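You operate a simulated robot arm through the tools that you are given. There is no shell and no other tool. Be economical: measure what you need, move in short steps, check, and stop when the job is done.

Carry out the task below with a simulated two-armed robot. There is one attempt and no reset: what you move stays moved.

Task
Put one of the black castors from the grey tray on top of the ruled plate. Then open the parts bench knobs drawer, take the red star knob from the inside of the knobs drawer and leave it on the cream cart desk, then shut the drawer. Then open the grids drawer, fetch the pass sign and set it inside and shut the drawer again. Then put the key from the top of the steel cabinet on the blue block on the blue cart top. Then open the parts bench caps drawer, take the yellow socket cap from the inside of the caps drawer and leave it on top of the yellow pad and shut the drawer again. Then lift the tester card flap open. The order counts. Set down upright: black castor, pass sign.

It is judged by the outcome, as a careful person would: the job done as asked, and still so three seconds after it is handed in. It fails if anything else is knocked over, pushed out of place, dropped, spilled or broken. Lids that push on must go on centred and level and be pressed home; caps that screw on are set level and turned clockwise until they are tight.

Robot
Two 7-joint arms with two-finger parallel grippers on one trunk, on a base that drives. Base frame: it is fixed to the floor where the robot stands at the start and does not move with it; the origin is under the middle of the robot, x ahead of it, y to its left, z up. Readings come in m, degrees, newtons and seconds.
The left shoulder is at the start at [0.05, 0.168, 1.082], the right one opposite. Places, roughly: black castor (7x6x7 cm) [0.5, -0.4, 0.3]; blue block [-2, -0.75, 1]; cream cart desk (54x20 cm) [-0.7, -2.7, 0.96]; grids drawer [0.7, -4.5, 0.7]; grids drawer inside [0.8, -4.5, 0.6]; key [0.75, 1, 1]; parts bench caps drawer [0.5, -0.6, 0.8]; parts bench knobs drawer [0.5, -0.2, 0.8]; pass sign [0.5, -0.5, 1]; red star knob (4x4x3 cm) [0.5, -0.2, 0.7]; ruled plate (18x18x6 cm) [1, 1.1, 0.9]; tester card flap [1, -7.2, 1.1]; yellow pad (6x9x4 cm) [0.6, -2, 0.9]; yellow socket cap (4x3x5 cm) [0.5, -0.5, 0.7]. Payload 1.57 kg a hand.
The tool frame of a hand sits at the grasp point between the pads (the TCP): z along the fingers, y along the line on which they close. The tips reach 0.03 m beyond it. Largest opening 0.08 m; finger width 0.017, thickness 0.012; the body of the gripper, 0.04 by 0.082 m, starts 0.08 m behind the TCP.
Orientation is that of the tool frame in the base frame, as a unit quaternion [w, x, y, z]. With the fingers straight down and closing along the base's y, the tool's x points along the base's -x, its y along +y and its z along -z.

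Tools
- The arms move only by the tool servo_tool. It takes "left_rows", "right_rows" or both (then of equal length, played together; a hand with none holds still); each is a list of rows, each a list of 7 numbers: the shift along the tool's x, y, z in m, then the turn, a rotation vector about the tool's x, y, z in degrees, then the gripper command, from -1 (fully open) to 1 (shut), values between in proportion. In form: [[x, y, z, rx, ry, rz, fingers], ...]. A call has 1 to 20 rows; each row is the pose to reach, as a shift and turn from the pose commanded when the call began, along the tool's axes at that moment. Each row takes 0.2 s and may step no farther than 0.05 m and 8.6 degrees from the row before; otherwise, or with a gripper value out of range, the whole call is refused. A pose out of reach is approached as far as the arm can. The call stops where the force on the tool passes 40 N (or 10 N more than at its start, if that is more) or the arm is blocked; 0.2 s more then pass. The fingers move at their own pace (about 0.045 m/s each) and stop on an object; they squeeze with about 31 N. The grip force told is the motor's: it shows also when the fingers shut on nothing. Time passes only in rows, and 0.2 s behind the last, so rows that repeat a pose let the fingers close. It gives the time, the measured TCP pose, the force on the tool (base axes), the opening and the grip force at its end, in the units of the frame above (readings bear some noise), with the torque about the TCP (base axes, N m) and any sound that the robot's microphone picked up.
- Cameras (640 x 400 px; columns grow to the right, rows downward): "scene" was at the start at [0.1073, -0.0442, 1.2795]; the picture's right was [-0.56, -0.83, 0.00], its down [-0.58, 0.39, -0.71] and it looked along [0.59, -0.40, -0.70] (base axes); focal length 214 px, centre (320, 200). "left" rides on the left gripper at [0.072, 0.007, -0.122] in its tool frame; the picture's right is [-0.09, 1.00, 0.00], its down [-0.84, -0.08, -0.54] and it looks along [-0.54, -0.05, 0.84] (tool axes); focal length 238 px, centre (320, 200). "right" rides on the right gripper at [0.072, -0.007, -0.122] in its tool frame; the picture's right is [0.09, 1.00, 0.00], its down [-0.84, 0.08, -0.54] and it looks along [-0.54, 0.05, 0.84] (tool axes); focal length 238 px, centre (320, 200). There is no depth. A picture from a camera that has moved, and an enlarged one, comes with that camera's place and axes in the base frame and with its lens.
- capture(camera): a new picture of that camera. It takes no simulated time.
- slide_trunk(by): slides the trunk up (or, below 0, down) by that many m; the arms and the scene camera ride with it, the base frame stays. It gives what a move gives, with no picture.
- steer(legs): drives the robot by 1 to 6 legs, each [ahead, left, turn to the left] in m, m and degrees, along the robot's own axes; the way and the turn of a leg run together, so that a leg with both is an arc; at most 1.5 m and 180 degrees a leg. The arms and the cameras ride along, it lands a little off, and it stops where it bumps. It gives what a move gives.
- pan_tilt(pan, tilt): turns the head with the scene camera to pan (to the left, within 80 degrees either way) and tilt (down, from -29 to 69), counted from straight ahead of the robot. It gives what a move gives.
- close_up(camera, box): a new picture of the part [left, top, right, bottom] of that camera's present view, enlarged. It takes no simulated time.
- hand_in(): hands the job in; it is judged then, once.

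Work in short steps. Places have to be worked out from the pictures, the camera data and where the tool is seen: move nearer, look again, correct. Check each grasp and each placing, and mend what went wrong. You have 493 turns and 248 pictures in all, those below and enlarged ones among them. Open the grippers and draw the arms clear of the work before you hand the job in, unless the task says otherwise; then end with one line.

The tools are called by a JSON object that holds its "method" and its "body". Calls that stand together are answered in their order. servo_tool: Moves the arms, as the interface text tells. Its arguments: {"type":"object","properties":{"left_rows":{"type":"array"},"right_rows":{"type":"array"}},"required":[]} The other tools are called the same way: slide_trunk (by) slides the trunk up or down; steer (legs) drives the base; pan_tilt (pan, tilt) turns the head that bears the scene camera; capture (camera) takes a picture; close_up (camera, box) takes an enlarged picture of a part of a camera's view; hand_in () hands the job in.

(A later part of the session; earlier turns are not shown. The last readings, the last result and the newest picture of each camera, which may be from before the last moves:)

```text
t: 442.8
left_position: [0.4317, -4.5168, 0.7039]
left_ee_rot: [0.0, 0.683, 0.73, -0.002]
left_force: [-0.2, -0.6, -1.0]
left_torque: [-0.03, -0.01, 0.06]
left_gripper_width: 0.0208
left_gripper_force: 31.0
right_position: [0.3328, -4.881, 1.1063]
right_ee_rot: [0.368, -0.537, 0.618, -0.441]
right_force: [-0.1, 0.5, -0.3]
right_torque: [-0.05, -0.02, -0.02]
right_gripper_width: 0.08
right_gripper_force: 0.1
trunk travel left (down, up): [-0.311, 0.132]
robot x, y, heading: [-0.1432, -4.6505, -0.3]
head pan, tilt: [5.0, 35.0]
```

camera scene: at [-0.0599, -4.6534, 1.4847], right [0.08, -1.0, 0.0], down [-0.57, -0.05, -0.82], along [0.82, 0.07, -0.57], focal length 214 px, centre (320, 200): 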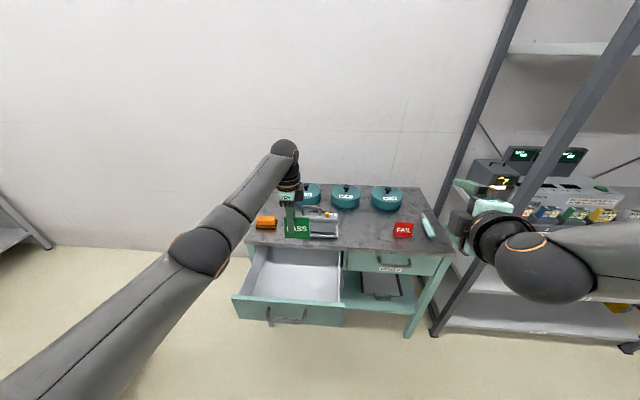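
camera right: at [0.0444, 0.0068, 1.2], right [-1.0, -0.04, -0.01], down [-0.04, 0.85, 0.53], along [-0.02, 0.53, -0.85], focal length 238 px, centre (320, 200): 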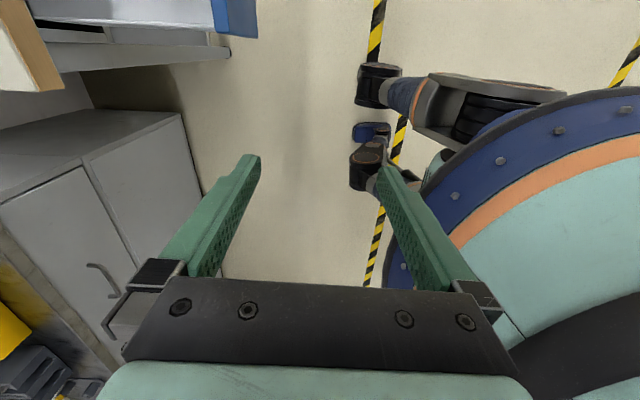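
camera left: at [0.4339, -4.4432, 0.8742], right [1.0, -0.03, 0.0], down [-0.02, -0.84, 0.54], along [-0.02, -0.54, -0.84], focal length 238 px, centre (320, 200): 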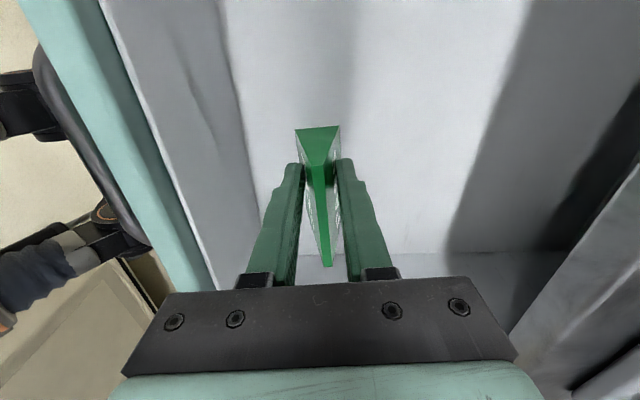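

{"method": "slide_trunk", "body": {"by": -0.008}}

{"method": "slide_trunk", "body": {"by": -0.006}}

{"method": "capture", "body": {"camera": "left"}}

```text
t: 443.3
left_position: [0.4328, -4.5162, 0.6959]
left_ee_rot: [-0.002, 0.683, 0.731, -0.001]
left_force: [-0.2, -0.7, 2.2]
left_torque: [-0.05, -0.02, 0.0]
left_gripper_width: 0.0209
left_gripper_force: 30.8
right_position: [0.3338, -4.8809, 1.0989]
right_ee_rot: [0.368, -0.537, 0.618, -0.441]
right_force: [-0.2, -0.1, 0.3]
right_torque: [-0.03, 0.01, 0.01]
right_gripper_width: 0.08
right_gripper_force: 0.0
trunk travel left (down, up): [-0.303, 0.14]
robot x, y, heading: [-0.1443, -4.6541, -0.4]
head pan, tilt: [5.0, 35.0]
```

```text
t: 443.9
left_position: [0.4345, -4.5163, 0.6944]
left_ee_rot: [0.003, 0.683, 0.731, 0.003]
left_force: [0.1, 3.9, 27.9]
left_torque: [-0.07, 0.0, 0.0]
left_gripper_width: 0.0207
left_gripper_force: 30.3
right_position: [0.3304, -4.8821, 1.0941]
right_ee_rot: [0.369, -0.537, 0.617, -0.441]
right_force: [-0.5, -0.8, 0.0]
right_torque: [0.03, 0.0, 0.0]
right_gripper_width: 0.0803
right_gripper_force: 0.1
trunk travel left (down, up): [-0.297, 0.146]
robot x, y, heading: [-0.1445, -4.6542, -0.4]
head pan, tilt: [5.0, 35.0]
```

```text
104 pictures are left
camera left: at [0.4349, -4.4435, 0.8158], right [1.0, -0.03, 0.01], down [-0.03, -0.84, 0.54], along [-0.01, -0.54, -0.84], focal length 238 px, centre (320, 200)
```

left: 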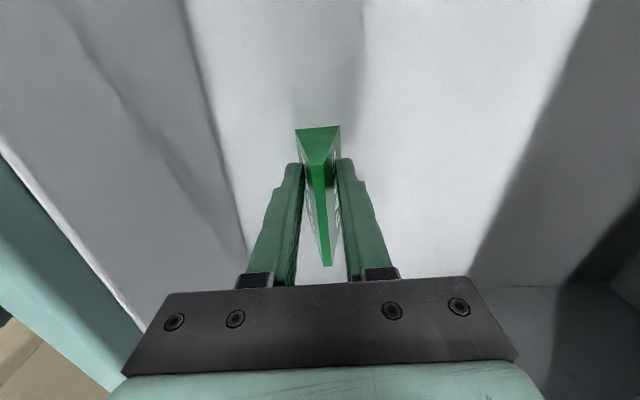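

On the floor. Release pressure by 4 mm, open, and rise straight up.

{"method": "slide_trunk", "body": {"by": 0.005}}

{"method": "servo_tool", "body": {"left_rows": [[0, 0, 0, 0, 0, 0, 0.3], [0, 0, 0, 0, 0, 0, -0.2], [0, 0, 0, 0, 0, 0, -0.4], [0, 0, 0, 0, 0, 0, -0.4]]}}

{"method": "slide_trunk", "body": {"by": 0.12}}

{"method": "capture", "body": {"camera": "left"}}

```text
t: 444.4
left_position: [0.4329, -4.5173, 0.6945]
left_ee_rot: [-0.001, 0.683, 0.731, 0.0]
left_force: [1.8, 1.2, 15.0]
left_torque: [-0.04, -0.2, -0.01]
left_gripper_width: 0.0205
left_gripper_force: 30.6
right_position: [0.3305, -4.8815, 1.0979]
right_ee_rot: [0.369, -0.537, 0.617, -0.441]
right_force: [0.8, 0.0, -0.1]
right_torque: [-0.02, 0.0, 0.0]
right_gripper_width: 0.0803
right_gripper_force: 0.1
trunk travel left (down, up): [-0.302, 0.141]
robot x, y, heading: [-0.1439, -4.6537, -0.5]
head pan, tilt: [5.0, 35.0]
```

```text
t: 445.4
left_position: [0.4325, -4.5165, 0.694]
left_ee_rot: [-0.001, 0.682, 0.731, -0.001]
left_force: [0.1, 0.5, 0.1]
left_torque: [-0.02, 0.02, 0.04]
left_gripper_width: 0.0562
left_gripper_force: 0.1
right_position: [0.3331, -4.8799, 1.0973]
right_ee_rot: [0.368, -0.538, 0.617, -0.441]
right_force: [-0.4, -0.8, -0.1]
right_torque: [0.01, -0.02, 0.0]
right_gripper_width: 0.08
right_gripper_force: 0.0
trunk travel left (down, up): [-0.302, 0.141]
robot x, y, heading: [-0.1437, -4.6493, -0.6]
head pan, tilt: [5.0, 35.0]
```

```text
t: 446.9
left_position: [0.4336, -4.5173, 0.8134]
left_ee_rot: [-0.001, 0.683, 0.731, -0.001]
left_force: [-0.4, 0.2, -0.4]
left_torque: [-0.01, -0.03, 0.0]
left_gripper_width: 0.056
left_gripper_force: 0.1
right_position: [0.3331, -4.8809, 1.2171]
right_ee_rot: [0.368, -0.537, 0.618, -0.441]
right_force: [0.0, 0.3, 0.3]
right_torque: [0.02, -0.02, 0.01]
right_gripper_width: 0.0801
right_gripper_force: 0.1
trunk travel left (down, up): [-0.422, 0.021]
robot x, y, heading: [-0.1399, -4.6543, -0.5]
head pan, tilt: [5.0, 35.0]
```

```text
103 pictures are left
camera left: at [0.434, -4.4432, 0.935], right [1.0, -0.02, 0.0], down [-0.02, -0.84, 0.54], along [-0.02, -0.54, -0.84], focal length 238 px, centre (320, 200)
```

left: 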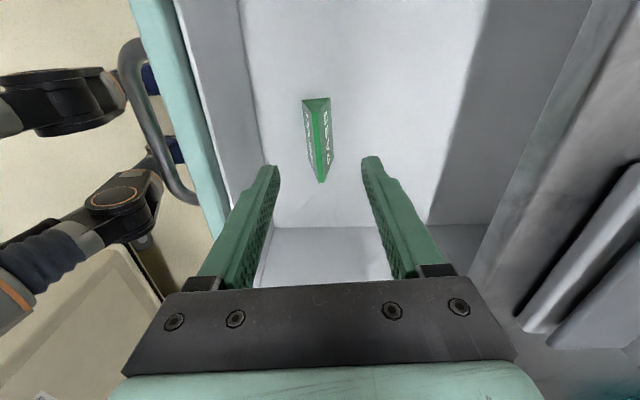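

The PASS sign stands in the drawer. I raise, back out, tip the hand horizontal again and regrip the handle at its known place to push the drawer shut.

{"method": "servo_tool", "body": {"left_rows": [[0, 0, -0.05, 0, 0, 0, -0.4], [0, 0, -0.1, 0, 0, 0, -0.4], [0, 0, -0.15, 0, 0, 0, -0.4], [0, 0, -0.2, 0, 0, 0, -0.4]]}}

{"method": "steer", "body": {"legs": [[-0.45, 0, 0.5]]}}

{"method": "servo_tool", "body": {"left_rows": [[0, 0, 0, -8, 0, 0, -0.4], [0, 0, 0, -16, 0, 0, -0.4], [0, 0, 0, -24, 0, 0, -0.4], [0, 0, 0, -32, 0, 0, -0.4], [0, 0, 0, -40, 0, 0, -0.4], [0, 0, 0, -48, 0, 0, -0.4], [0, 0, 0, -56, 0, 0, -0.4], [0, 0, 0, -64, 0, 0, -0.4], [0, 0, 0, -72, 0, 0, -0.4], [0, 0, 0, -78, 0, 0, -0.4]]}}

```text
t: 447.9
left_position: [0.4354, -4.5136, 1.0153]
left_ee_rot: [0.0, 0.683, 0.73, -0.002]
left_force: [0.6, 0.7, 0.0]
left_torque: [-0.01, 0.01, 0.0]
left_gripper_width: 0.056
left_gripper_force: 0.1
right_position: [0.3322, -4.8814, 1.2172]
right_ee_rot: [0.368, -0.537, 0.618, -0.441]
right_force: [0.8, -0.6, -0.5]
right_torque: [0.02, 0.01, 0.03]
right_gripper_width: 0.0802
right_gripper_force: 0.1
trunk travel left (down, up): [-0.422, 0.021]
robot x, y, heading: [-0.1434, -4.6515, -0.6]
head pan, tilt: [5.0, 35.0]
```

```text
t: 450.6
left_position: [-0.0101, -4.502, 1.0157]
left_ee_rot: [-0.001, 0.676, 0.737, -0.001]
left_force: [0.9, -0.8, -0.3]
left_torque: [0.0, 0.02, 0.01]
left_gripper_width: 0.0558
left_gripper_force: 0.0
right_position: [-0.1043, -4.873, 1.2172]
right_ee_rot: [0.373, -0.544, 0.612, -0.437]
right_force: [-0.9, 0.3, 0.3]
right_torque: [-0.03, 0.05, 0.01]
right_gripper_width: 0.08
right_gripper_force: 0.1
trunk travel left (down, up): [-0.422, 0.021]
robot x, y, heading: [-0.5821, -4.6548, 0.9]
head pan, tilt: [5.0, 35.0]
```

```text
t: 452.8
left_position: [-0.0078, -4.5022, 1.0147]
left_ee_rot: [0.425, 0.525, 0.573, 0.463]
left_force: [0.4, -0.4, 0.2]
left_torque: [0.01, -0.03, 0.0]
left_gripper_width: 0.056
left_gripper_force: 0.0
right_position: [-0.1032, -4.8737, 1.2174]
right_ee_rot: [0.372, -0.544, 0.612, -0.437]
right_force: [-1.3, 0.1, 0.4]
right_torque: [0.02, 0.02, 0.0]
right_gripper_width: 0.08
right_gripper_force: 0.0
trunk travel left (down, up): [-0.422, 0.021]
robot x, y, heading: [-0.5849, -4.6565, 0.8]
head pan, tilt: [5.0, 35.0]
```

{"method": "servo_tool", "body": {"left_rows": [[0, 0, 0, 0, -4.4, 0.9, -0.4]]}}

{"method": "slide_trunk", "body": {"by": -0.277}}

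{"method": "steer", "body": {"legs": [[0.21, -0.014, -0.8]]}}

{"method": "capture", "body": {"camera": "left"}}

```text
t: 453.2
left_position: [-0.0074, -4.5008, 1.0163]
left_ee_rot: [0.441, 0.547, 0.554, 0.446]
left_force: [0.0, -0.1, 0.3]
left_torque: [0.02, 0.02, -0.02]
left_gripper_width: 0.0563
left_gripper_force: 0.0
right_position: [-0.1034, -4.8729, 1.2168]
right_ee_rot: [0.373, -0.544, 0.612, -0.436]
right_force: [-0.4, 0.8, 0.1]
right_torque: [0.0, 0.0, 0.0]
right_gripper_width: 0.0801
right_gripper_force: 0.0
trunk travel left (down, up): [-0.422, 0.021]
robot x, y, heading: [-0.5804, -4.653, 0.9]
head pan, tilt: [5.0, 35.0]
```

```text
t: 456.0
left_position: [-0.0091, -4.5027, 0.7384]
left_ee_rot: [0.442, 0.547, 0.553, 0.447]
left_force: [0.1, 0.0, -0.5]
left_torque: [0.01, 0.01, 0.02]
left_gripper_width: 0.0557
left_gripper_force: 0.1
right_position: [-0.103, -4.8712, 0.9405]
right_ee_rot: [0.373, -0.544, 0.612, -0.436]
right_force: [0.2, 0.1, 0.0]
right_torque: [-0.01, 0.02, 0.01]
right_gripper_width: 0.0802
right_gripper_force: 0.1
trunk travel left (down, up): [-0.145, 0.298]
robot x, y, heading: [-0.5848, -4.6514, 1.1]
head pan, tilt: [5.0, 35.0]
```

```text
t: 457.7
left_position: [0.2043, -4.5231, 0.738]
left_ee_rot: [0.445, 0.552, 0.549, 0.443]
left_force: [0.3, 0.7, -0.6]
left_torque: [0.02, 0.0, 0.01]
left_gripper_width: 0.0558
left_gripper_force: 0.0
right_position: [0.1022, -4.8931, 0.9409]
right_ee_rot: [0.368, -0.54, 0.616, -0.44]
right_force: [0.8, 0.6, -0.6]
right_torque: [0.01, 0.04, 0.01]
right_gripper_width: 0.0798
right_gripper_force: 0.0
trunk travel left (down, up): [-0.145, 0.298]
robot x, y, heading: [-0.3739, -4.6646, -0.1]
head pan, tilt: [5.0, 35.0]
```

```text
102 pictures are left
camera left: at [0.0861, -4.4494, 0.7696], right [0.21, -0.09, 0.97], down [-0.55, -0.83, 0.04], along [0.81, -0.54, -0.23], focal length 238 px, centre (320, 200)
```

left: 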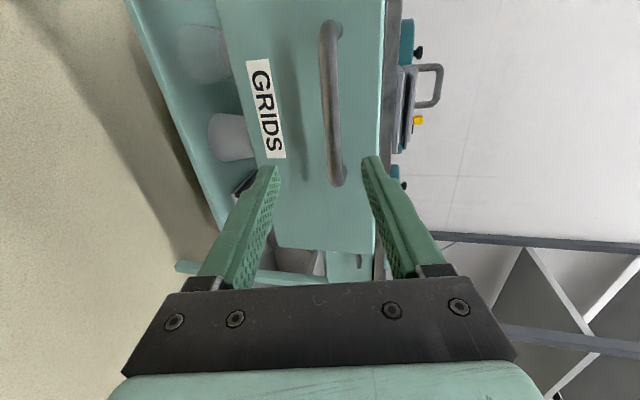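

{"method": "servo_tool", "body": {"left_rows": [[0, 0.004, 0.026, 0, 0, 0, -0.4], [0, 0.007, 0.052, 0, 0, 0, -0.4], [0, 0.0105, 0.076, 0, 0, 0, -0.4], [0, 0.0105, 0.076, 0, 0, 0, 1], [0, 0.0105, 0.076, 0, 0, 0, 1], [0, 0.0105, 0.076, 0, 0, 0, 1], [0, 0.0105, 0.076, 0, 0, 0, 1]]}}

{"method": "steer", "body": {"legs": [[0.2, 0, 0]]}}

{"method": "capture", "body": {"camera": "left"}}

```text
t: 459.3
left_position: [0.2816, -4.5223, 0.7335]
left_ee_rot: [0.445, 0.551, 0.549, 0.443]
left_force: [3.0, -0.1, 0.3]
left_torque: [-0.02, -0.03, 0.05]
left_gripper_width: 0.014
left_gripper_force: 26.6
right_position: [0.1025, -4.8929, 0.9408]
right_ee_rot: [0.369, -0.54, 0.616, -0.439]
right_force: [-0.3, -0.1, 0.1]
right_torque: [0.0, 0.03, -0.01]
right_gripper_width: 0.0801
right_gripper_force: 0.0
trunk travel left (down, up): [-0.145, 0.298]
robot x, y, heading: [-0.3724, -4.6634, 0.1]
head pan, tilt: [5.0, 35.0]
```

```text
t: 460.8
left_position: [0.4661, -4.5242, 0.7335]
left_ee_rot: [0.445, 0.551, 0.55, 0.442]
left_force: [0.3, -1.0, 1.1]
left_torque: [-0.09, 0.01, -0.33]
left_gripper_width: 0.0139
left_gripper_force: 30.2
right_position: [0.2868, -4.8929, 0.9405]
right_ee_rot: [0.369, -0.54, 0.616, -0.44]
right_force: [-0.6, -0.3, 0.1]
right_torque: [-0.01, -0.01, 0.01]
right_gripper_width: 0.0803
right_gripper_force: 0.0
trunk travel left (down, up): [-0.145, 0.298]
robot x, y, heading: [-0.1882, -4.6632, 0.1]
head pan, tilt: [5.0, 35.0]
```

```text
101 pictures are left
camera left: at [0.3477, -4.4494, 0.7644], right [0.21, -0.09, 0.97], down [-0.55, -0.83, 0.04], along [0.81, -0.54, -0.23], focal length 238 px, centre (320, 200)
```

left: 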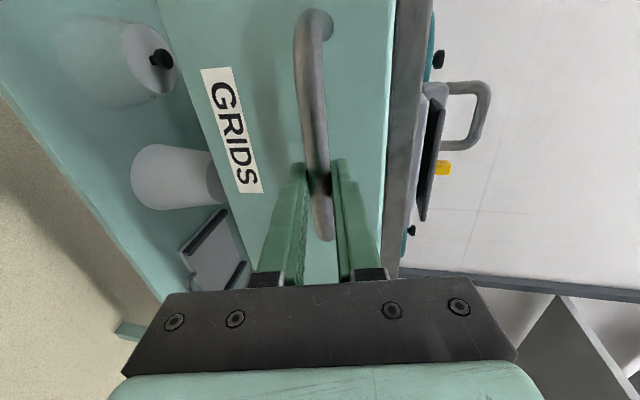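

Handle gripped and the drawer moves in; push the remaining ~8 cm.

{"method": "steer", "body": {"legs": [[0.068, 0, 0]]}}

{"method": "servo_tool", "body": {"left_rows": [[0, 0.001, 0.008, 0, 0, 0, 1], [0, 0.003, 0.016, 0, 0, 0, 1], [0, 0.004, 0.022, 0, 0, 0, 1], [0, 0.005, 0.028, 0, 0, 0, 1]]}}

{"method": "capture", "body": {"camera": "left"}}

```text
t: 461.8
left_position: [0.5361, -4.5221, 0.7339]
left_ee_rot: [0.445, 0.552, 0.549, 0.442]
left_force: [5.8, 2.4, -0.7]
left_torque: [-0.01, -0.02, 0.12]
left_gripper_width: 0.0137
left_gripper_force: 30.1
right_position: [0.357, -4.8935, 0.9393]
right_ee_rot: [0.369, -0.539, 0.617, -0.439]
right_force: [-0.7, -0.6, -0.1]
right_torque: [-0.01, -0.01, 0.01]
right_gripper_width: 0.0801
right_gripper_force: 0.0
trunk travel left (down, up): [-0.145, 0.298]
robot x, y, heading: [-0.1207, -4.6644, 0.0]
head pan, tilt: [5.0, 35.0]
```

```text
t: 462.7
left_position: [0.5558, -4.5228, 0.731]
left_ee_rot: [0.444, 0.553, 0.551, 0.44]
left_force: [-13.5, 1.9, 3.6]
left_torque: [0.0, -0.23, 0.2]
left_gripper_width: 0.0137
left_gripper_force: 30.0
right_position: [0.3561, -4.891, 0.9394]
right_ee_rot: [0.37, -0.539, 0.616, -0.44]
right_force: [0.0, -0.1, 0.6]
right_torque: [0.02, 0.0, 0.02]
right_gripper_width: 0.08
right_gripper_force: 0.0
trunk travel left (down, up): [-0.145, 0.298]
robot x, y, heading: [-0.1207, -4.6664, -0.0]
head pan, tilt: [5.0, 35.0]
stopped in row 4 (left hand): the force on the tool passed its limit at 63 N (the readings are from after the stop); the commanded pose is now the measured one
```

```text
100 pictures are left
camera left: at [0.4378, -4.4497, 0.7619], right [0.22, -0.09, 0.97], down [-0.55, -0.83, 0.04], along [0.81, -0.55, -0.23], focal length 238 px, centre (320, 200)
```

left: 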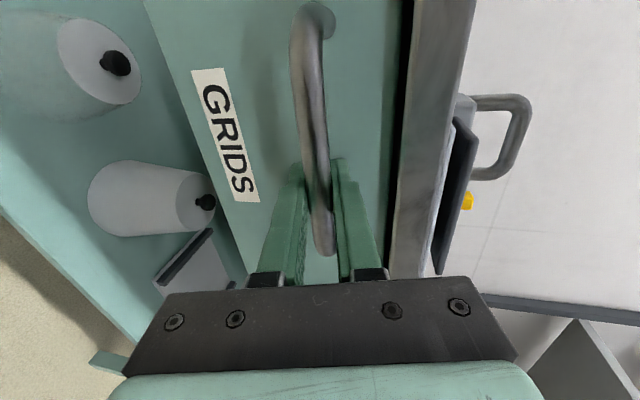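

The grids drawer is shut (firm stop). Release and travel to the steel cabinet for the key.

{"method": "servo_tool", "body": {"left_rows": [[0, 0, 0, 0, 0, 0, 0.3], [0, 0, 0, 0, 0, 0, -0.4], [0, 0, 0, 0, 0, 0, -0.4], [0, 0, -0.03, 0, 0, 0, -0.4], [0, 0, -0.06, 0, 0, 0, -0.4]]}}

{"method": "steer", "body": {"legs": [[-0.4, 0, 0]]}}

{"method": "capture", "body": {"camera": "scene"}}

{"method": "servo_tool", "body": {"right_rows": [[0, 0, 0.045, 0, 0, 0, -1], [0, 0, 0.09, 0, 0, 0, -1], [0, 0, 0.135, 0, 0, 0, -1], [0, 0, 0.18, 0, 0, 0, -1], [0, 0, 0.22, 0, 0, 0, -1]]}}

{"method": "steer", "body": {"legs": [[-1.3, 0.2, 0], [0, 0, -90]]}}

```text
t: 463.5
left_position: [0.552, -4.5238, 0.7156]
left_ee_rot: [0.435, 0.559, 0.557, 0.434]
left_force: [-19.6, 2.0, -7.8]
left_torque: [-0.03, -0.19, 0.1]
left_gripper_width: 0.0449
left_gripper_force: 0.1
right_position: [0.3546, -4.8931, 0.9398]
right_ee_rot: [0.368, -0.541, 0.616, -0.439]
right_force: [-0.4, -0.3, -0.1]
right_torque: [0.01, 0.0, 0.0]
right_gripper_width: 0.0803
right_gripper_force: 0.2
trunk travel left (down, up): [-0.145, 0.298]
robot x, y, heading: [-0.1168, -4.666, -0.2]
head pan, tilt: [5.0, 35.0]
stopped in row 3 (left hand): the force on the tool passed its limit at 42 N (the readings are from after the stop); the commanded pose is now the measured one
```

```text
t: 466.0
left_position: [0.1469, -4.5169, 0.7223]
left_ee_rot: [0.436, 0.555, 0.557, 0.438]
left_force: [0.0, 0.6, -0.6]
left_torque: [0.0, 0.0, 0.0]
left_gripper_width: 0.0565
left_gripper_force: 0.0
right_position: [-0.0473, -4.8895, 0.9397]
right_ee_rot: [0.371, -0.542, 0.613, -0.438]
right_force: [-0.7, 0.8, 0.6]
right_torque: [0.0, -0.02, 0.0]
right_gripper_width: 0.0801
right_gripper_force: 0.0
trunk travel left (down, up): [-0.145, 0.298]
robot x, y, heading: [-0.5294, -4.6669, 0.4]
head pan, tilt: [5.0, 35.0]
```

```text
99 pictures are left
camera scene: at [-0.3987, -4.6575, 1.1888], right [0.1, -1.0, 0.0], down [-0.57, -0.06, -0.82], along [0.82, 0.08, -0.57], focal length 214 px, centre (320, 200)
```

scene: 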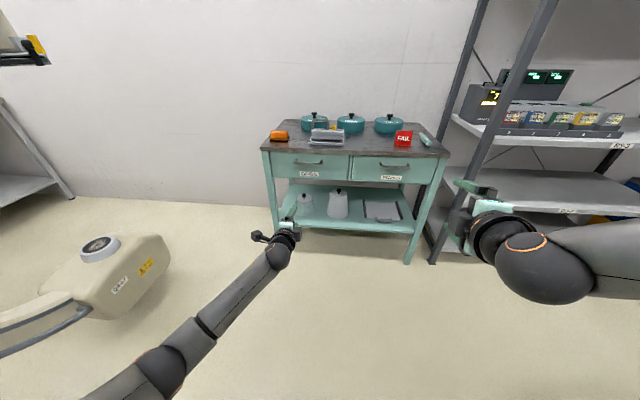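

```text
t: 467.2
left_position: [0.1465, -4.5178, 0.7198]
left_ee_rot: [0.436, 0.554, 0.557, 0.438]
left_force: [0.5, -0.4, 0.3]
left_torque: [0.02, -0.02, -0.01]
left_gripper_width: 0.056
left_gripper_force: 0.1
right_position: [0.1581, -4.9207, 0.8663]
right_ee_rot: [0.371, -0.544, 0.613, -0.437]
right_force: [-0.9, 0.5, 1.0]
right_torque: [0.04, 0.0, 0.0]
right_gripper_width: 0.0799
right_gripper_force: 0.1
trunk travel left (down, up): [-0.145, 0.298]
robot x, y, heading: [-0.5285, -4.6677, 0.7]
head pan, tilt: [5.0, 35.0]
```

```text
t: 477.6
left_position: [-1.6496, -5.1584, 0.7213]
left_ee_rot: [0.618, 0.786, 0.022, 0.018]
left_force: [-0.1, -0.3, 0.2]
left_torque: [0.01, 0.0, -0.03]
left_gripper_width: 0.0558
left_gripper_force: 0.0
right_position: [-2.0486, -5.1883, 0.8664]
right_ee_rot: [-0.033, 0.029, 0.819, -0.572]
right_force: [0.9, -0.4, 0.2]
right_torque: [-0.03, -0.01, -0.01]
right_gripper_width: 0.0801
right_gripper_force: 0.2
trunk travel left (down, up): [-0.145, 0.298]
robot x, y, heading: [-1.8317, -4.4908, -86.7]
head pan, tilt: [5.0, 35.0]
```

Drawer looks flush. Reverse along the corridor.

{"method": "steer", "body": {"legs": [[0, 0.04, -3.5], [-1.3, 0, 0], [-1.2, 0, 0]]}}

```text
t: 490.3
left_position: [-1.6297, -2.6964, 0.7215]
left_ee_rot: [0.618, 0.786, -0.008, -0.007]
left_force: [0.2, 0.0, 0.0]
left_torque: [-0.02, 0.05, 0.03]
left_gripper_width: 0.056
left_gripper_force: 0.0
right_position: [-2.0309, -2.6941, 0.8659]
right_ee_rot: [-0.055, 0.061, 0.817, -0.571]
right_force: [0.5, 0.1, 0.0]
right_torque: [0.0, 0.02, 0.0]
right_gripper_width: 0.0801
right_gripper_force: 0.1
trunk travel left (down, up): [-0.145, 0.298]
robot x, y, heading: [-1.7616, -2.0161, -91.3]
head pan, tilt: [5.0, 35.0]
```

{"method": "steer", "body": {"legs": [[0, 0.3, 1.3], [-0.7, 0, 0], [0, 0, 90], [0.7, 0.7, 0]]}}

{"method": "steer", "body": {"legs": [[0.15, 1.4, 0]]}}

{"method": "slide_trunk", "body": {"by": 0.28}}

{"method": "pan_tilt", "body": {"pan": 10, "tilt": 30}}

{"method": "capture", "body": {"camera": "scene"}}

```text
t: 506.9
left_position: [-0.1197, -0.4352, 0.7217]
left_ee_rot: [0.43, 0.547, 0.564, 0.445]
left_force: [-0.3, 0.8, 0.3]
left_torque: [-0.03, 0.0, -0.02]
left_gripper_width: 0.0562
left_gripper_force: 0.1
right_position: [-0.0964, -0.8352, 0.8658]
right_ee_rot: [0.378, -0.551, 0.606, -0.432]
right_force: [-0.8, -1.1, -0.7]
right_torque: [-0.01, 0.0, 0.0]
right_gripper_width: 0.0802
right_gripper_force: 0.1
trunk travel left (down, up): [-0.145, 0.298]
robot x, y, heading: [-0.7851, -0.6042, 2.3]
head pan, tilt: [5.0, 35.0]
```

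```text
t: 519.5
left_position: [-0.0167, 0.9736, 0.7225]
left_ee_rot: [0.432, 0.548, 0.562, 0.444]
left_force: [0.1, -0.5, -0.3]
left_torque: [-0.02, 0.01, -0.01]
left_gripper_width: 0.0562
left_gripper_force: 0.0
right_position: [0.0012, 0.5738, 0.8671]
right_ee_rot: [0.375, -0.549, 0.608, -0.433]
right_force: [-0.1, 0.7, 0.7]
right_torque: [-0.02, 0.01, 0.0]
right_gripper_width: 0.08
right_gripper_force: 0.0
trunk travel left (down, up): [-0.145, 0.298]
robot x, y, heading: [-0.6855, 0.8113, 1.7]
head pan, tilt: [5.0, 35.0]
```

```text
t: 522.3
left_position: [-0.017, 0.9745, 1.0021]
left_ee_rot: [0.433, 0.548, 0.563, 0.442]
left_force: [-0.1, 0.5, -0.5]
left_torque: [0.02, 0.04, 0.03]
left_gripper_width: 0.0561
left_gripper_force: 0.0
right_position: [0.0043, 0.5735, 1.1472]
right_ee_rot: [0.376, -0.549, 0.608, -0.434]
right_force: [-0.1, 0.4, 0.8]
right_torque: [-0.03, -0.01, 0.04]
right_gripper_width: 0.0801
right_gripper_force: 0.0
trunk travel left (down, up): [-0.425, 0.018]
robot x, y, heading: [-0.6877, 0.8115, 1.8]
head pan, tilt: [5.0, 35.0]
```

```text
t: 523.0
left_position: [-0.0174, 0.9745, 1.0003]
left_ee_rot: [0.432, 0.549, 0.562, 0.443]
left_force: [-0.9, 0.1, 0.1]
left_torque: [0.02, 0.0, 0.0]
left_gripper_width: 0.056
left_gripper_force: 0.1
right_position: [0.0019, 0.5742, 1.1468]
right_ee_rot: [0.376, -0.55, 0.607, -0.434]
right_force: [-0.2, 0.2, 0.1]
right_torque: [0.01, -0.03, -0.01]
right_gripper_width: 0.08
right_gripper_force: 0.0
trunk travel left (down, up): [-0.425, 0.018]
robot x, y, heading: [-0.6814, 0.8098, 1.9]
head pan, tilt: [10.0, 30.0]
```

```text
98 pictures are left
camera scene: at [-0.5579, 0.8328, 1.4765], right [0.2, -0.98, 0.0], down [-0.49, -0.1, -0.87], along [0.85, 0.17, -0.5], focal length 214 px, centre (320, 200)
```

scene: 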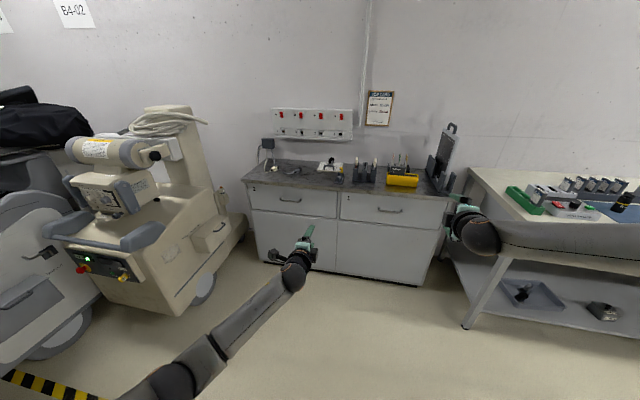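

Bring the left hand vertical (slightly inward) and retract the right hand before approaching the key.

{"method": "servo_tool", "body": {"left_rows": [[-0.005, 0, -0.01, 8, 0, 0, -0.4], [-0.01, 0, -0.02, 16, 0, 0, -0.4], [-0.015, 0, -0.03, 24, 0, 0, -0.4], [-0.02, 0, -0.04, 32, 0, 0, -0.4], [-0.025, 0, -0.05, 40, 0, 0, -0.4], [-0.03, 0, -0.06, 48, 0, 0, -0.4], [-0.035, 0, -0.07, 56, 0, 0, -0.4], [-0.04, 0, -0.08, 64, 0, 0, -0.4], [-0.04, 0, -0.09, 72, 0, 0, -0.4], [-0.04, 0, -0.1, 78, 0, 0, -0.4]], "right_rows": [[0, 0, -0.025, 0, 0, 0, -1], [0, 0, -0.05, 0, 0, 0, -1], [0, 0, -0.075, 0, 0, 0, -1], [0, 0, -0.1, 0, 0, 0, -1], [0, 0, -0.125, 0, 0, 0, -1], [0, 0, -0.15, 0, 0, 0, -1], [0, 0, -0.175, 0, 0, 0, -1], [0, 0, -0.2, 0, 0, 0, -1], [0, 0, -0.22, 0, 0, 0, -1], [0, 0, -0.24, 0, 0, 0, -1]]}}

{"method": "steer", "body": {"legs": [[0.7, 0.0, -1.8]]}}

{"method": "capture", "body": {"camera": "left"}}

{"method": "capture", "body": {"camera": "scene"}}

```text
t: 525.1
left_position: [-0.1152, 0.9333, 1.0251]
left_ee_rot: [-0.011, 0.698, 0.716, -0.012]
left_force: [0.4, 0.4, 0.8]
left_torque: [0.02, -0.02, 0.0]
left_gripper_width: 0.0561
left_gripper_force: 0.0
right_position: [-0.2216, 0.5992, 1.229]
right_ee_rot: [0.375, -0.548, 0.608, -0.434]
right_force: [0.6, -0.2, -0.2]
right_torque: [-0.01, 0.0, 0.0]
right_gripper_width: 0.0802
right_gripper_force: 0.1
trunk travel left (down, up): [-0.425, 0.018]
robot x, y, heading: [-0.683, 0.811, 1.3]
head pan, tilt: [10.0, 30.0]
```

```text
t: 528.9
left_position: [0.5663, 0.9182, 1.0248]
left_ee_rot: [-0.01, 0.711, 0.703, -0.01]
left_force: [-0.4, 0.0, 0.8]
left_torque: [0.02, 0.02, -0.01]
left_gripper_width: 0.0562
left_gripper_force: 0.0
right_position: [0.4476, 0.5898, 1.227]
right_ee_rot: [0.367, -0.537, 0.619, -0.44]
right_force: [0.4, 0.0, 0.8]
right_torque: [-0.02, 0.01, -0.01]
right_gripper_width: 0.0801
right_gripper_force: 0.1
trunk travel left (down, up): [-0.425, 0.018]
robot x, y, heading: [-0.0066, 0.8185, -0.7]
head pan, tilt: [10.0, 30.0]
```

```text
97 pictures are left
camera left: at [0.5768, 0.9912, 1.1457], right [0.99, -0.1, -0.03], down [-0.07, -0.84, 0.54], along [-0.08, -0.54, -0.84], focal length 238 px, centre (320, 200)
```

left: 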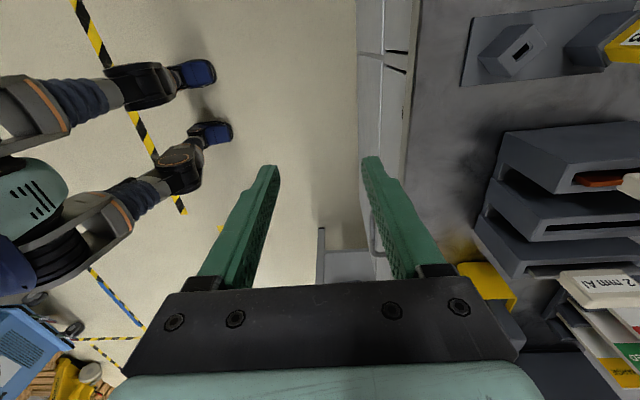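

```text
96 pictures are left
camera scene: at [0.1195, 0.8352, 1.4765], right [0.17, -0.99, 0.0], down [-0.49, -0.08, -0.87], along [0.85, 0.14, -0.5], focal length 214 px, centre (320, 200)
```

scene: 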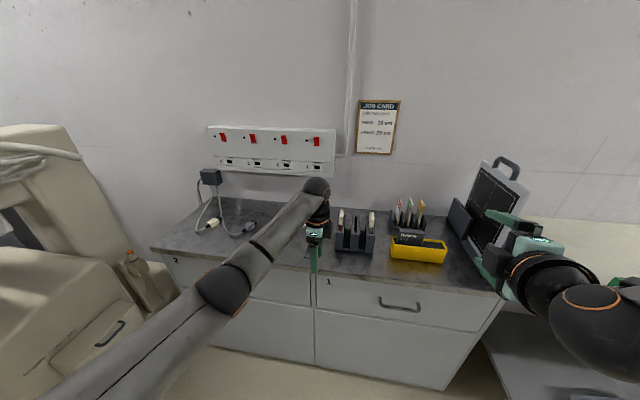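

I shift the left hand inward by 9 cm so the robot can stand more to the left (right hand away from the standing board), then advance above the key.

{"method": "servo_tool", "body": {"left_rows": [[-0.03, 0, -0.02, 0, 0, 0, -0.4], [-0.06, 0, -0.04, 0, 0, 0, -0.4], [-0.09, 0, -0.06, 0, 0, 0, -0.4]]}}

{"method": "steer", "body": {"legs": [[0, 0.14, 0.7], [0.17, 0, 0]]}}

{"method": "capture", "body": {"camera": "left"}}

```text
t: 529.7
left_position: [0.5666, 0.8258, 1.085]
left_ee_rot: [-0.011, 0.712, 0.702, -0.009]
left_force: [-0.6, 0.2, -0.1]
left_torque: [-0.01, 0.01, -0.01]
left_gripper_width: 0.0561
left_gripper_force: 0.1
right_position: [0.4467, 0.5893, 1.2289]
right_ee_rot: [0.368, -0.538, 0.618, -0.441]
right_force: [-0.1, 0.3, 0.4]
right_torque: [-0.01, -0.01, 0.0]
right_gripper_width: 0.0803
right_gripper_force: 0.1
trunk travel left (down, up): [-0.425, 0.018]
robot x, y, heading: [-0.0077, 0.8203, -0.3]
head pan, tilt: [10.0, 30.0]
```

```text
t: 532.6
left_position: [0.7362, 0.9744, 1.0834]
left_ee_rot: [-0.01, 0.708, 0.706, -0.01]
left_force: [0.5, -0.2, -1.0]
left_torque: [-0.03, -0.01, 0.01]
left_gripper_width: 0.0561
left_gripper_force: 0.1
right_position: [0.6192, 0.7377, 1.228]
right_ee_rot: [0.37, -0.541, 0.616, -0.437]
right_force: [0.9, 0.6, -0.7]
right_torque: [0.04, -0.02, 0.0]
right_gripper_width: 0.0804
right_gripper_force: 0.0
trunk travel left (down, up): [-0.425, 0.018]
robot x, y, heading: [0.158, 0.9603, 0.0]
head pan, tilt: [10.0, 30.0]
```

```text
95 pictures are left
camera left: at [0.7453, 1.0478, 1.2051], right [1.0, -0.09, -0.03], down [-0.06, -0.84, 0.54], along [-0.07, -0.54, -0.84], focal length 238 px, centre (320, 200)
```

left: 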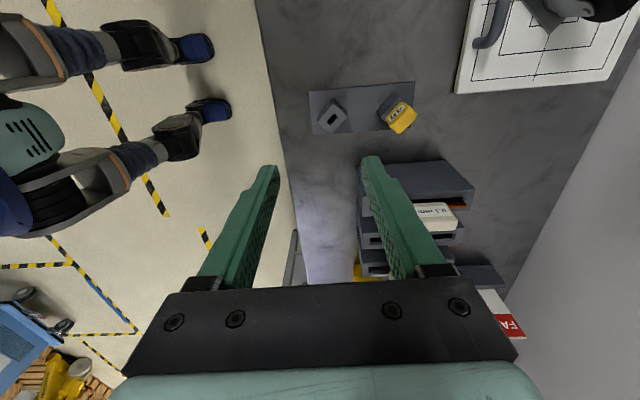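

{"method": "close_up", "body": {"camera": "left", "box": [300, 70, 440, 150]}}

```text
4.57 times, centred on (370, 110) of left
camera zoom: at [0.7453, 1.0478, 1.2051], right [1.0, -0.09, -0.03], down [-0.06, -0.84, 0.54], along [-0.07, -0.54, -0.84], focal length 1090 px, centre (91, 611)
```

zoom: 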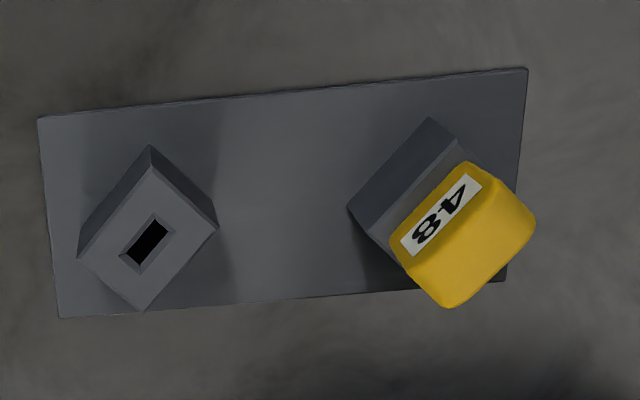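

Tag broad side runs along +45°, centre ≈[0.831, 0.964, 0.90]. I rotate the hand so it closes along +45° and move the base 9 cm nearer, then re-look.

{"method": "servo_tool", "body": {"left_rows": [[0, 0, 0, 0, 0, -8, -0.4], [0, 0, 0, 0, 0, -16, -0.4], [0, 0, 0, 0, 0, -24, -0.4], [0, 0, 0, 0, 0, -32, -0.4], [0, 0, 0, 0, 0, -40, -0.4], [0, 0, 0, 0, 0, -45, -0.4]]}}

{"method": "steer", "body": {"legs": [[0.09, -0.01, 0]]}}

{"method": "capture", "body": {"camera": "left"}}

```text
t: 534.0
left_position: [0.7341, 0.9745, 1.0844]
left_ee_rot: [-0.013, 0.383, 0.924, -0.005]
left_force: [-0.3, 0.7, 0.2]
left_torque: [-0.01, 0.0, -0.03]
left_gripper_width: 0.0558
left_gripper_force: 0.0
right_position: [0.6176, 0.7361, 1.2289]
right_ee_rot: [0.37, -0.54, 0.615, -0.439]
right_force: [-0.1, 0.0, 0.0]
right_torque: [-0.01, 0.01, 0.0]
right_gripper_width: 0.0801
right_gripper_force: 0.1
trunk travel left (down, up): [-0.425, 0.018]
robot x, y, heading: [0.16, 0.9599, 0.1]
head pan, tilt: [10.0, 30.0]
```

```text
t: 535.1
left_position: [0.8255, 0.9665, 1.0846]
left_ee_rot: [-0.013, 0.383, 0.924, -0.004]
left_force: [0.1, -0.1, 0.0]
left_torque: [-0.01, 0.04, 0.02]
left_gripper_width: 0.0559
left_gripper_force: 0.1
right_position: [0.7103, 0.7273, 1.2285]
right_ee_rot: [0.37, -0.541, 0.615, -0.438]
right_force: [0.4, -0.6, -0.7]
right_torque: [0.03, -0.02, -0.01]
right_gripper_width: 0.0799
right_gripper_force: 0.1
trunk travel left (down, up): [-0.425, 0.018]
robot x, y, heading: [0.2483, 0.9491, 0.5]
head pan, tilt: [10.0, 30.0]
```

```text
93 pictures are left
camera left: at [0.7819, 1.0229, 1.2068], right [0.77, 0.64, -0.02], down [0.55, -0.65, 0.53], along [0.32, -0.42, -0.85], focal length 238 px, centre (320, 200)
```

left: 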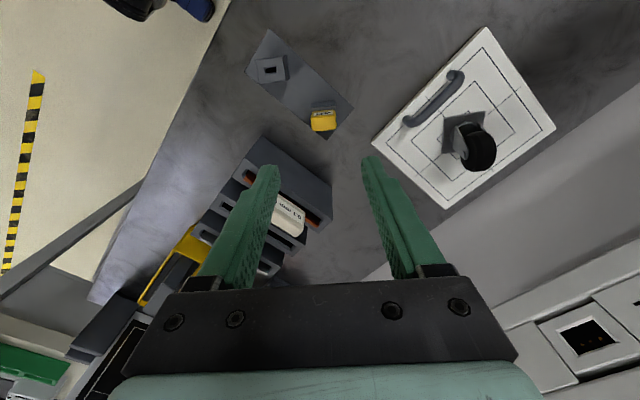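

Aligned over the key. Lower to z≈0.945 and check.

{"method": "servo_tool", "body": {"left_rows": [[0, -0.001, 0.04, 0, 0, 0, -0.4], [0, -0.001, 0.08, 0, 0, 0, -0.4], [0, -0.001, 0.12, 0, 0, 0, -0.4], [0, -0.001, 0.138, 0, 0, 0, -0.4]]}}

{"method": "capture", "body": {"camera": "left"}}

```text
t: 536.1
left_position: [0.8224, 0.9655, 0.9445]
left_ee_rot: [-0.013, 0.383, 0.924, -0.004]
left_force: [0.2, 0.4, 0.2]
left_torque: [-0.02, 0.02, -0.01]
left_gripper_width: 0.0562
left_gripper_force: 0.0
right_position: [0.7082, 0.7283, 1.2286]
right_ee_rot: [0.371, -0.542, 0.614, -0.438]
right_force: [0.7, 0.2, 0.0]
right_torque: [-0.01, -0.07, -0.01]
right_gripper_width: 0.08
right_gripper_force: 0.2
trunk travel left (down, up): [-0.425, 0.018]
robot x, y, heading: [0.2502, 0.9525, 0.3]
head pan, tilt: [10.0, 30.0]
```

```text
92 pictures are left
camera left: at [0.7776, 1.0217, 1.0677], right [0.77, 0.64, -0.02], down [0.55, -0.65, 0.53], along [0.32, -0.42, -0.85], focal length 238 px, centre (320, 200)
```

left: 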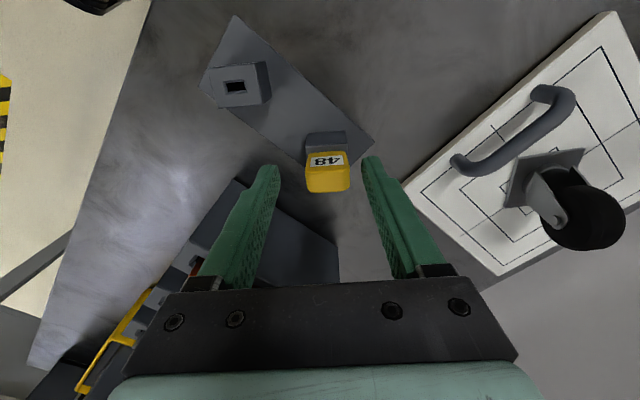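

Shift 8 mm toward the tag, lower 2.6 cm, close.

{"method": "servo_tool", "body": {"left_rows": [[-0.008, 0.003, 0.005, 0, 0, 0, -0.4], [-0.008, 0.003, 0.018, 0, 0, 0, -0.4], [-0.008, 0.003, 0.027, 0, 0, 0, -0.4], [-0.008, 0.003, 0.027, 0, 0, 0, 1], [-0.008, 0.003, 0.027, 0, 0, 0, 1], [-0.008, 0.003, 0.027, 0, 0, 0, 1], [-0.008, 0.003, 0.027, 0, 0, 0, 1]]}}

{"method": "capture", "body": {"camera": "left"}}

```text
t: 537.8
left_position: [0.8195, 0.9738, 0.923]
left_ee_rot: [-0.012, 0.381, 0.925, -0.001]
left_force: [21.8, 17.3, -6.3]
left_torque: [0.27, -0.84, -0.04]
left_gripper_width: 0.0321
left_gripper_force: 37.0
left hand out of reach, approached as far as the arm can: row 1, 2, 3, 4, 5, 6, 7
right_position: [0.7121, 0.7297, 1.228]
right_ee_rot: [0.369, -0.542, 0.615, -0.438]
right_force: [-0.2, -0.4, 0.4]
right_torque: [-0.04, -0.04, 0.05]
right_gripper_width: 0.0798
right_gripper_force: 0.0
trunk travel left (down, up): [-0.425, 0.018]
robot x, y, heading: [0.2505, 0.9488, 0.2]
head pan, tilt: [10.0, 30.0]
```

```text
91 pictures are left
camera left: at [0.7749, 1.0295, 1.0445], right [0.77, 0.64, -0.01], down [0.55, -0.65, 0.53], along [0.33, -0.41, -0.85], focal length 238 px, centre (320, 200)
```

left: 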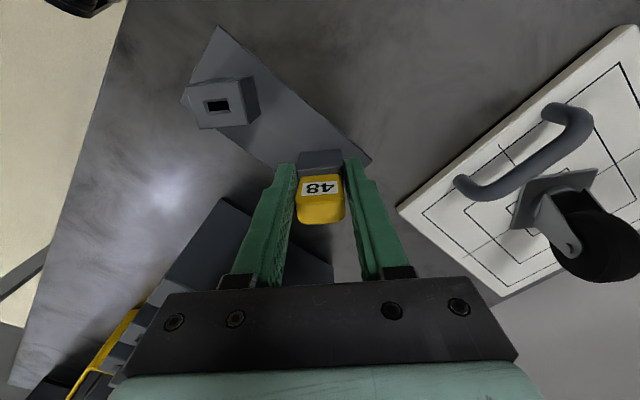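

The arm ran out of reach and grips off-centre. I reopen, rise a little, drive nearer and redo.

{"method": "servo_tool", "body": {"left_rows": [[0, 0, 0, 0, 0, 0, 0.0], [0, 0, 0, 0, 0, 0, -0.4], [0, 0, 0, 0, 0, 0, -0.4], [0, 0, -0.04, 0, 0, 0, -0.4], [0, 0, -0.07, 0, 0, 0, -0.4]]}}

{"method": "steer", "body": {"legs": [[0.06, 0, 0]]}}

{"method": "servo_tool", "body": {"left_rows": [[0.025, -0.025, 0, 0, 0, 0, -0.4], [0.036, -0.036, 0, 0, 0, 0, -0.4]]}}

{"method": "capture", "body": {"camera": "left"}}

```text
t: 539.0
left_position: [0.816, 0.9687, 0.9918]
left_ee_rot: [-0.013, 0.383, 0.924, -0.006]
left_force: [-0.1, -0.3, 0.3]
left_torque: [0.01, 0.01, 0.01]
left_gripper_width: 0.056
left_gripper_force: 0.2
right_position: [0.7088, 0.728, 1.2273]
right_ee_rot: [0.371, -0.542, 0.614, -0.438]
right_force: [0.0, -0.1, -0.3]
right_torque: [0.01, -0.04, 0.01]
right_gripper_width: 0.0799
right_gripper_force: 0.0
trunk travel left (down, up): [-0.425, 0.018]
robot x, y, heading: [0.2472, 0.9539, 0.4]
head pan, tilt: [10.0, 30.0]
```

```text
t: 539.9
left_position: [0.8765, 0.9684, 0.9918]
left_ee_rot: [-0.014, 0.383, 0.924, -0.005]
left_force: [0.4, -0.1, 0.1]
left_torque: [0.0, 0.03, 0.0]
left_gripper_width: 0.0561
left_gripper_force: 0.1
right_position: [0.7671, 0.7279, 1.2288]
right_ee_rot: [0.37, -0.541, 0.615, -0.438]
right_force: [0.3, -0.7, 0.4]
right_torque: [-0.01, -0.01, -0.03]
right_gripper_width: 0.0803
right_gripper_force: 0.1
trunk travel left (down, up): [-0.425, 0.018]
robot x, y, heading: [0.3078, 0.9509, 0.2]
head pan, tilt: [10.0, 30.0]
```

```text
t: 540.5
left_position: [0.8249, 0.9687, 0.9921]
left_ee_rot: [-0.013, 0.382, 0.924, -0.004]
left_force: [0.6, -0.1, -0.4]
left_torque: [-0.01, 0.01, -0.01]
left_gripper_width: 0.0559
left_gripper_force: 0.0
right_position: [0.7679, 0.7273, 1.2288]
right_ee_rot: [0.37, -0.541, 0.615, -0.439]
right_force: [0.2, 0.5, 0.0]
right_torque: [0.01, 0.03, -0.02]
right_gripper_width: 0.0799
right_gripper_force: 0.1
trunk travel left (down, up): [-0.425, 0.018]
robot x, y, heading: [0.3055, 0.95, 0.1]
head pan, tilt: [10.0, 30.0]
```

```text
90 pictures are left
camera left: at [0.7814, 1.0257, 1.1144], right [0.77, 0.64, -0.02], down [0.55, -0.65, 0.53], along [0.32, -0.42, -0.85], focal length 238 px, centre (320, 200)
```

left: 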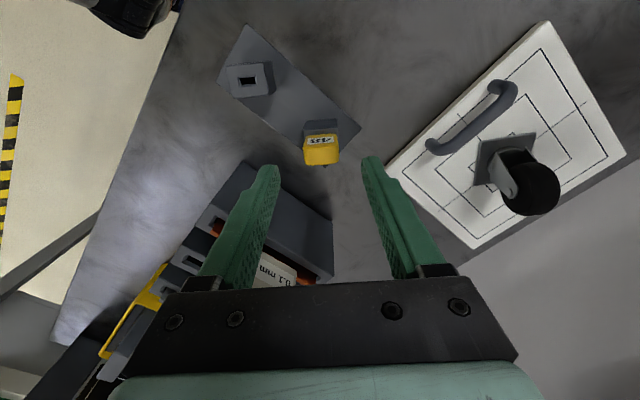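

{"method": "servo_tool", "body": {"left_rows": [[-0.004, -0.001, 0.03, 0, 0, 0, -0.4], [-0.004, -0.001, 0.055, 0, 0, 0, -0.4]]}}

{"method": "capture", "body": {"camera": "left"}}

```text
t: 541.1
left_position: [0.8253, 0.9649, 0.9375]
left_ee_rot: [-0.013, 0.383, 0.923, -0.005]
left_force: [-0.6, -0.3, -0.1]
left_torque: [0.0, 0.0, 0.0]
left_gripper_width: 0.056
left_gripper_force: 0.0
right_position: [0.7664, 0.7262, 1.228]
right_ee_rot: [0.37, -0.541, 0.615, -0.439]
right_force: [-0.4, 0.3, -0.6]
right_torque: [0.01, -0.01, -0.01]
right_gripper_width: 0.0799
right_gripper_force: 0.0
trunk travel left (down, up): [-0.425, 0.018]
robot x, y, heading: [0.311, 0.9473, 0.2]
head pan, tilt: [10.0, 30.0]
```

```text
89 pictures are left
camera left: at [0.7821, 1.0215, 1.0586], right [0.77, 0.64, -0.02], down [0.55, -0.65, 0.53], along [0.32, -0.42, -0.85], focal length 238 px, centre (320, 200)
```

left: 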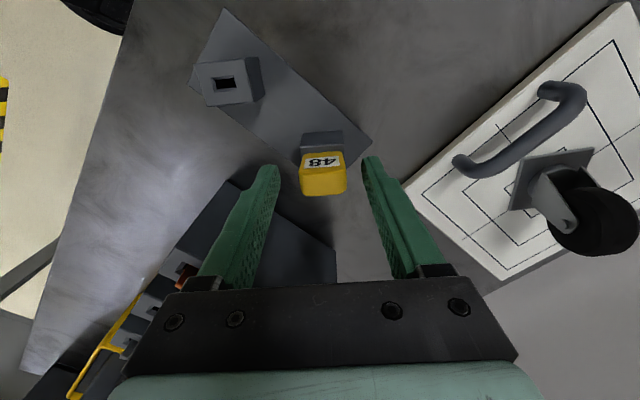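

Tag is on axis, top ≈0.926. Lower 1.2 cm and close.

{"method": "servo_tool", "body": {"left_rows": [[0, 0.002, 0.006, 0, 0, 0, -0.4], [0, 0.002, 0.012, 0, 0, 0, -0.4], [0, 0.002, 0.012, 0, 0, 0, 0.5], [0, 0.002, 0.012, 0, 0, 0, 1], [0, 0.002, 0.012, 0, 0, 0, 1], [0, 0.002, 0.012, 0, 0, 0, 1]]}}

{"method": "capture", "body": {"camera": "left"}}

```text
t: 542.5
left_position: [0.8259, 0.9655, 0.9252]
left_ee_rot: [-0.013, 0.382, 0.924, -0.005]
left_force: [2.4, 1.9, -3.0]
left_torque: [0.1, -0.38, -0.02]
left_gripper_width: 0.0318
left_gripper_force: 36.1
right_position: [0.7667, 0.7256, 1.2283]
right_ee_rot: [0.37, -0.541, 0.615, -0.438]
right_force: [-0.4, -0.8, 0.9]
right_torque: [-0.01, 0.03, 0.04]
right_gripper_width: 0.0798
right_gripper_force: 0.1
trunk travel left (down, up): [-0.425, 0.018]
robot x, y, heading: [0.3114, 0.9502, 0.4]
head pan, tilt: [10.0, 30.0]
```

```text
88 pictures are left
camera left: at [0.7835, 1.0233, 1.0475], right [0.77, 0.64, -0.02], down [0.55, -0.65, 0.53], along [0.32, -0.42, -0.85], focal length 238 px, centre (320, 200)
```

left: 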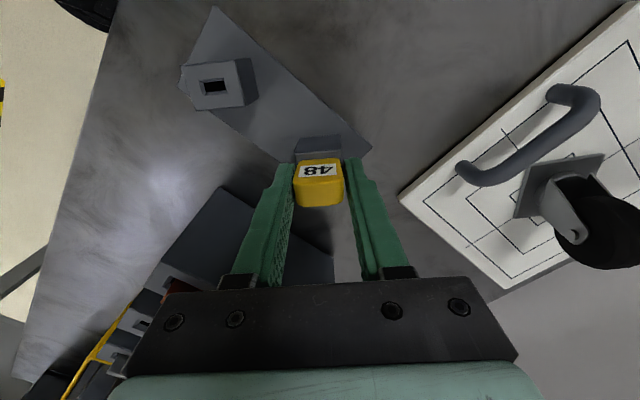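

Gripped. Lift slowly and check the stand stays.

{"method": "servo_tool", "body": {"left_rows": [[0, 0, -0.01, 0, 0, 0, 1], [0, 0, -0.02, 0, 0, 0, 1], [0, 0, -0.035, 0, 0, 0, 1], [0, 0, -0.05, 0, 0, 0, 1]]}}

{"method": "capture", "body": {"camera": "left"}}

```text
t: 543.0
left_position: [0.8284, 0.9659, 0.9254]
left_ee_rot: [-0.016, 0.383, 0.924, -0.005]
left_force: [12.6, -4.4, -21.9]
left_torque: [-0.5, -1.53, -0.06]
left_gripper_width: 0.032
left_gripper_force: 41.0
right_position: [0.77, 0.7276, 1.2272]
right_ee_rot: [0.368, -0.541, 0.616, -0.438]
right_force: [-0.2, 0.0, 0.8]
right_torque: [-0.02, -0.03, 0.0]
right_gripper_width: 0.0801
right_gripper_force: 0.0
trunk travel left (down, up): [-0.425, 0.018]
robot x, y, heading: [0.3108, 0.9484, 0.3]
head pan, tilt: [10.0, 30.0]
stopped in row 2 (left hand): the force on the tool passed its limit at 49 N (the readings are from after the stop); the commanded pose is now the measured one
```

```text
87 pictures are left
camera left: at [0.7843, 1.0229, 1.048], right [0.77, 0.64, -0.02], down [0.56, -0.65, 0.52], along [0.32, -0.41, -0.85], focal length 238 px, centre (320, 200)
```

left: 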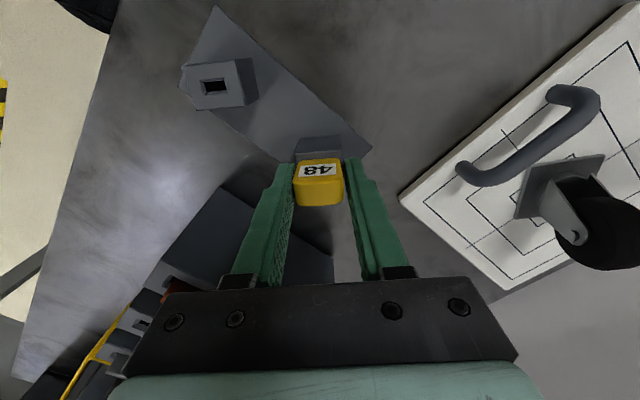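

Pull was refused at 49 N: the tips probably also clamp the fixed post. I open, rise 9 mm so only the tag is gripped, and retry.

{"method": "servo_tool", "body": {"left_rows": [[0, 0, 0, 0, 0, 0, 0.0], [0, 0, 0, 0, 0, 0, -0.2], [0, 0, -0.005, 0, 0, 0, -0.2], [0, 0, -0.009, 0, 0, 0, -0.2], [0, 0, -0.009, 0, 0, 0, 1], [0, 0, -0.009, 0, 0, 0, 1], [0, 0, -0.009, 0, 0, 0, 1]]}}

{"method": "close_up", "body": {"camera": "left", "box": [240, 110, 400, 230]}}

```text
t: 544.6
left_position: [0.8248, 0.9685, 0.9376]
left_ee_rot: [-0.018, 0.383, 0.924, -0.005]
left_force: [1.2, 1.4, 1.7]
left_torque: [0.07, -0.05, -0.04]
left_gripper_width: 0.028
left_gripper_force: 29.3
right_position: [0.7676, 0.7269, 1.2285]
right_ee_rot: [0.37, -0.541, 0.615, -0.439]
right_force: [-0.4, 0.4, -0.4]
right_torque: [0.0, -0.04, -0.01]
right_gripper_width: 0.0797
right_gripper_force: 0.2
trunk travel left (down, up): [-0.425, 0.018]
robot x, y, heading: [0.3095, 0.947, 0.5]
head pan, tilt: [10.0, 30.0]
```

```text
3.33 times, centred on (320, 170) of left
camera zoom: at [0.7822, 1.024, 1.061], right [0.77, 0.64, -0.03], down [0.56, -0.65, 0.52], along [0.32, -0.41, -0.85], focal length 794 px, centre (320, 300)
```

zoom: 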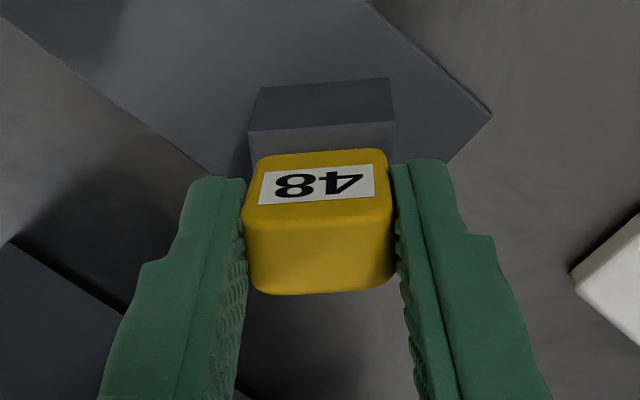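

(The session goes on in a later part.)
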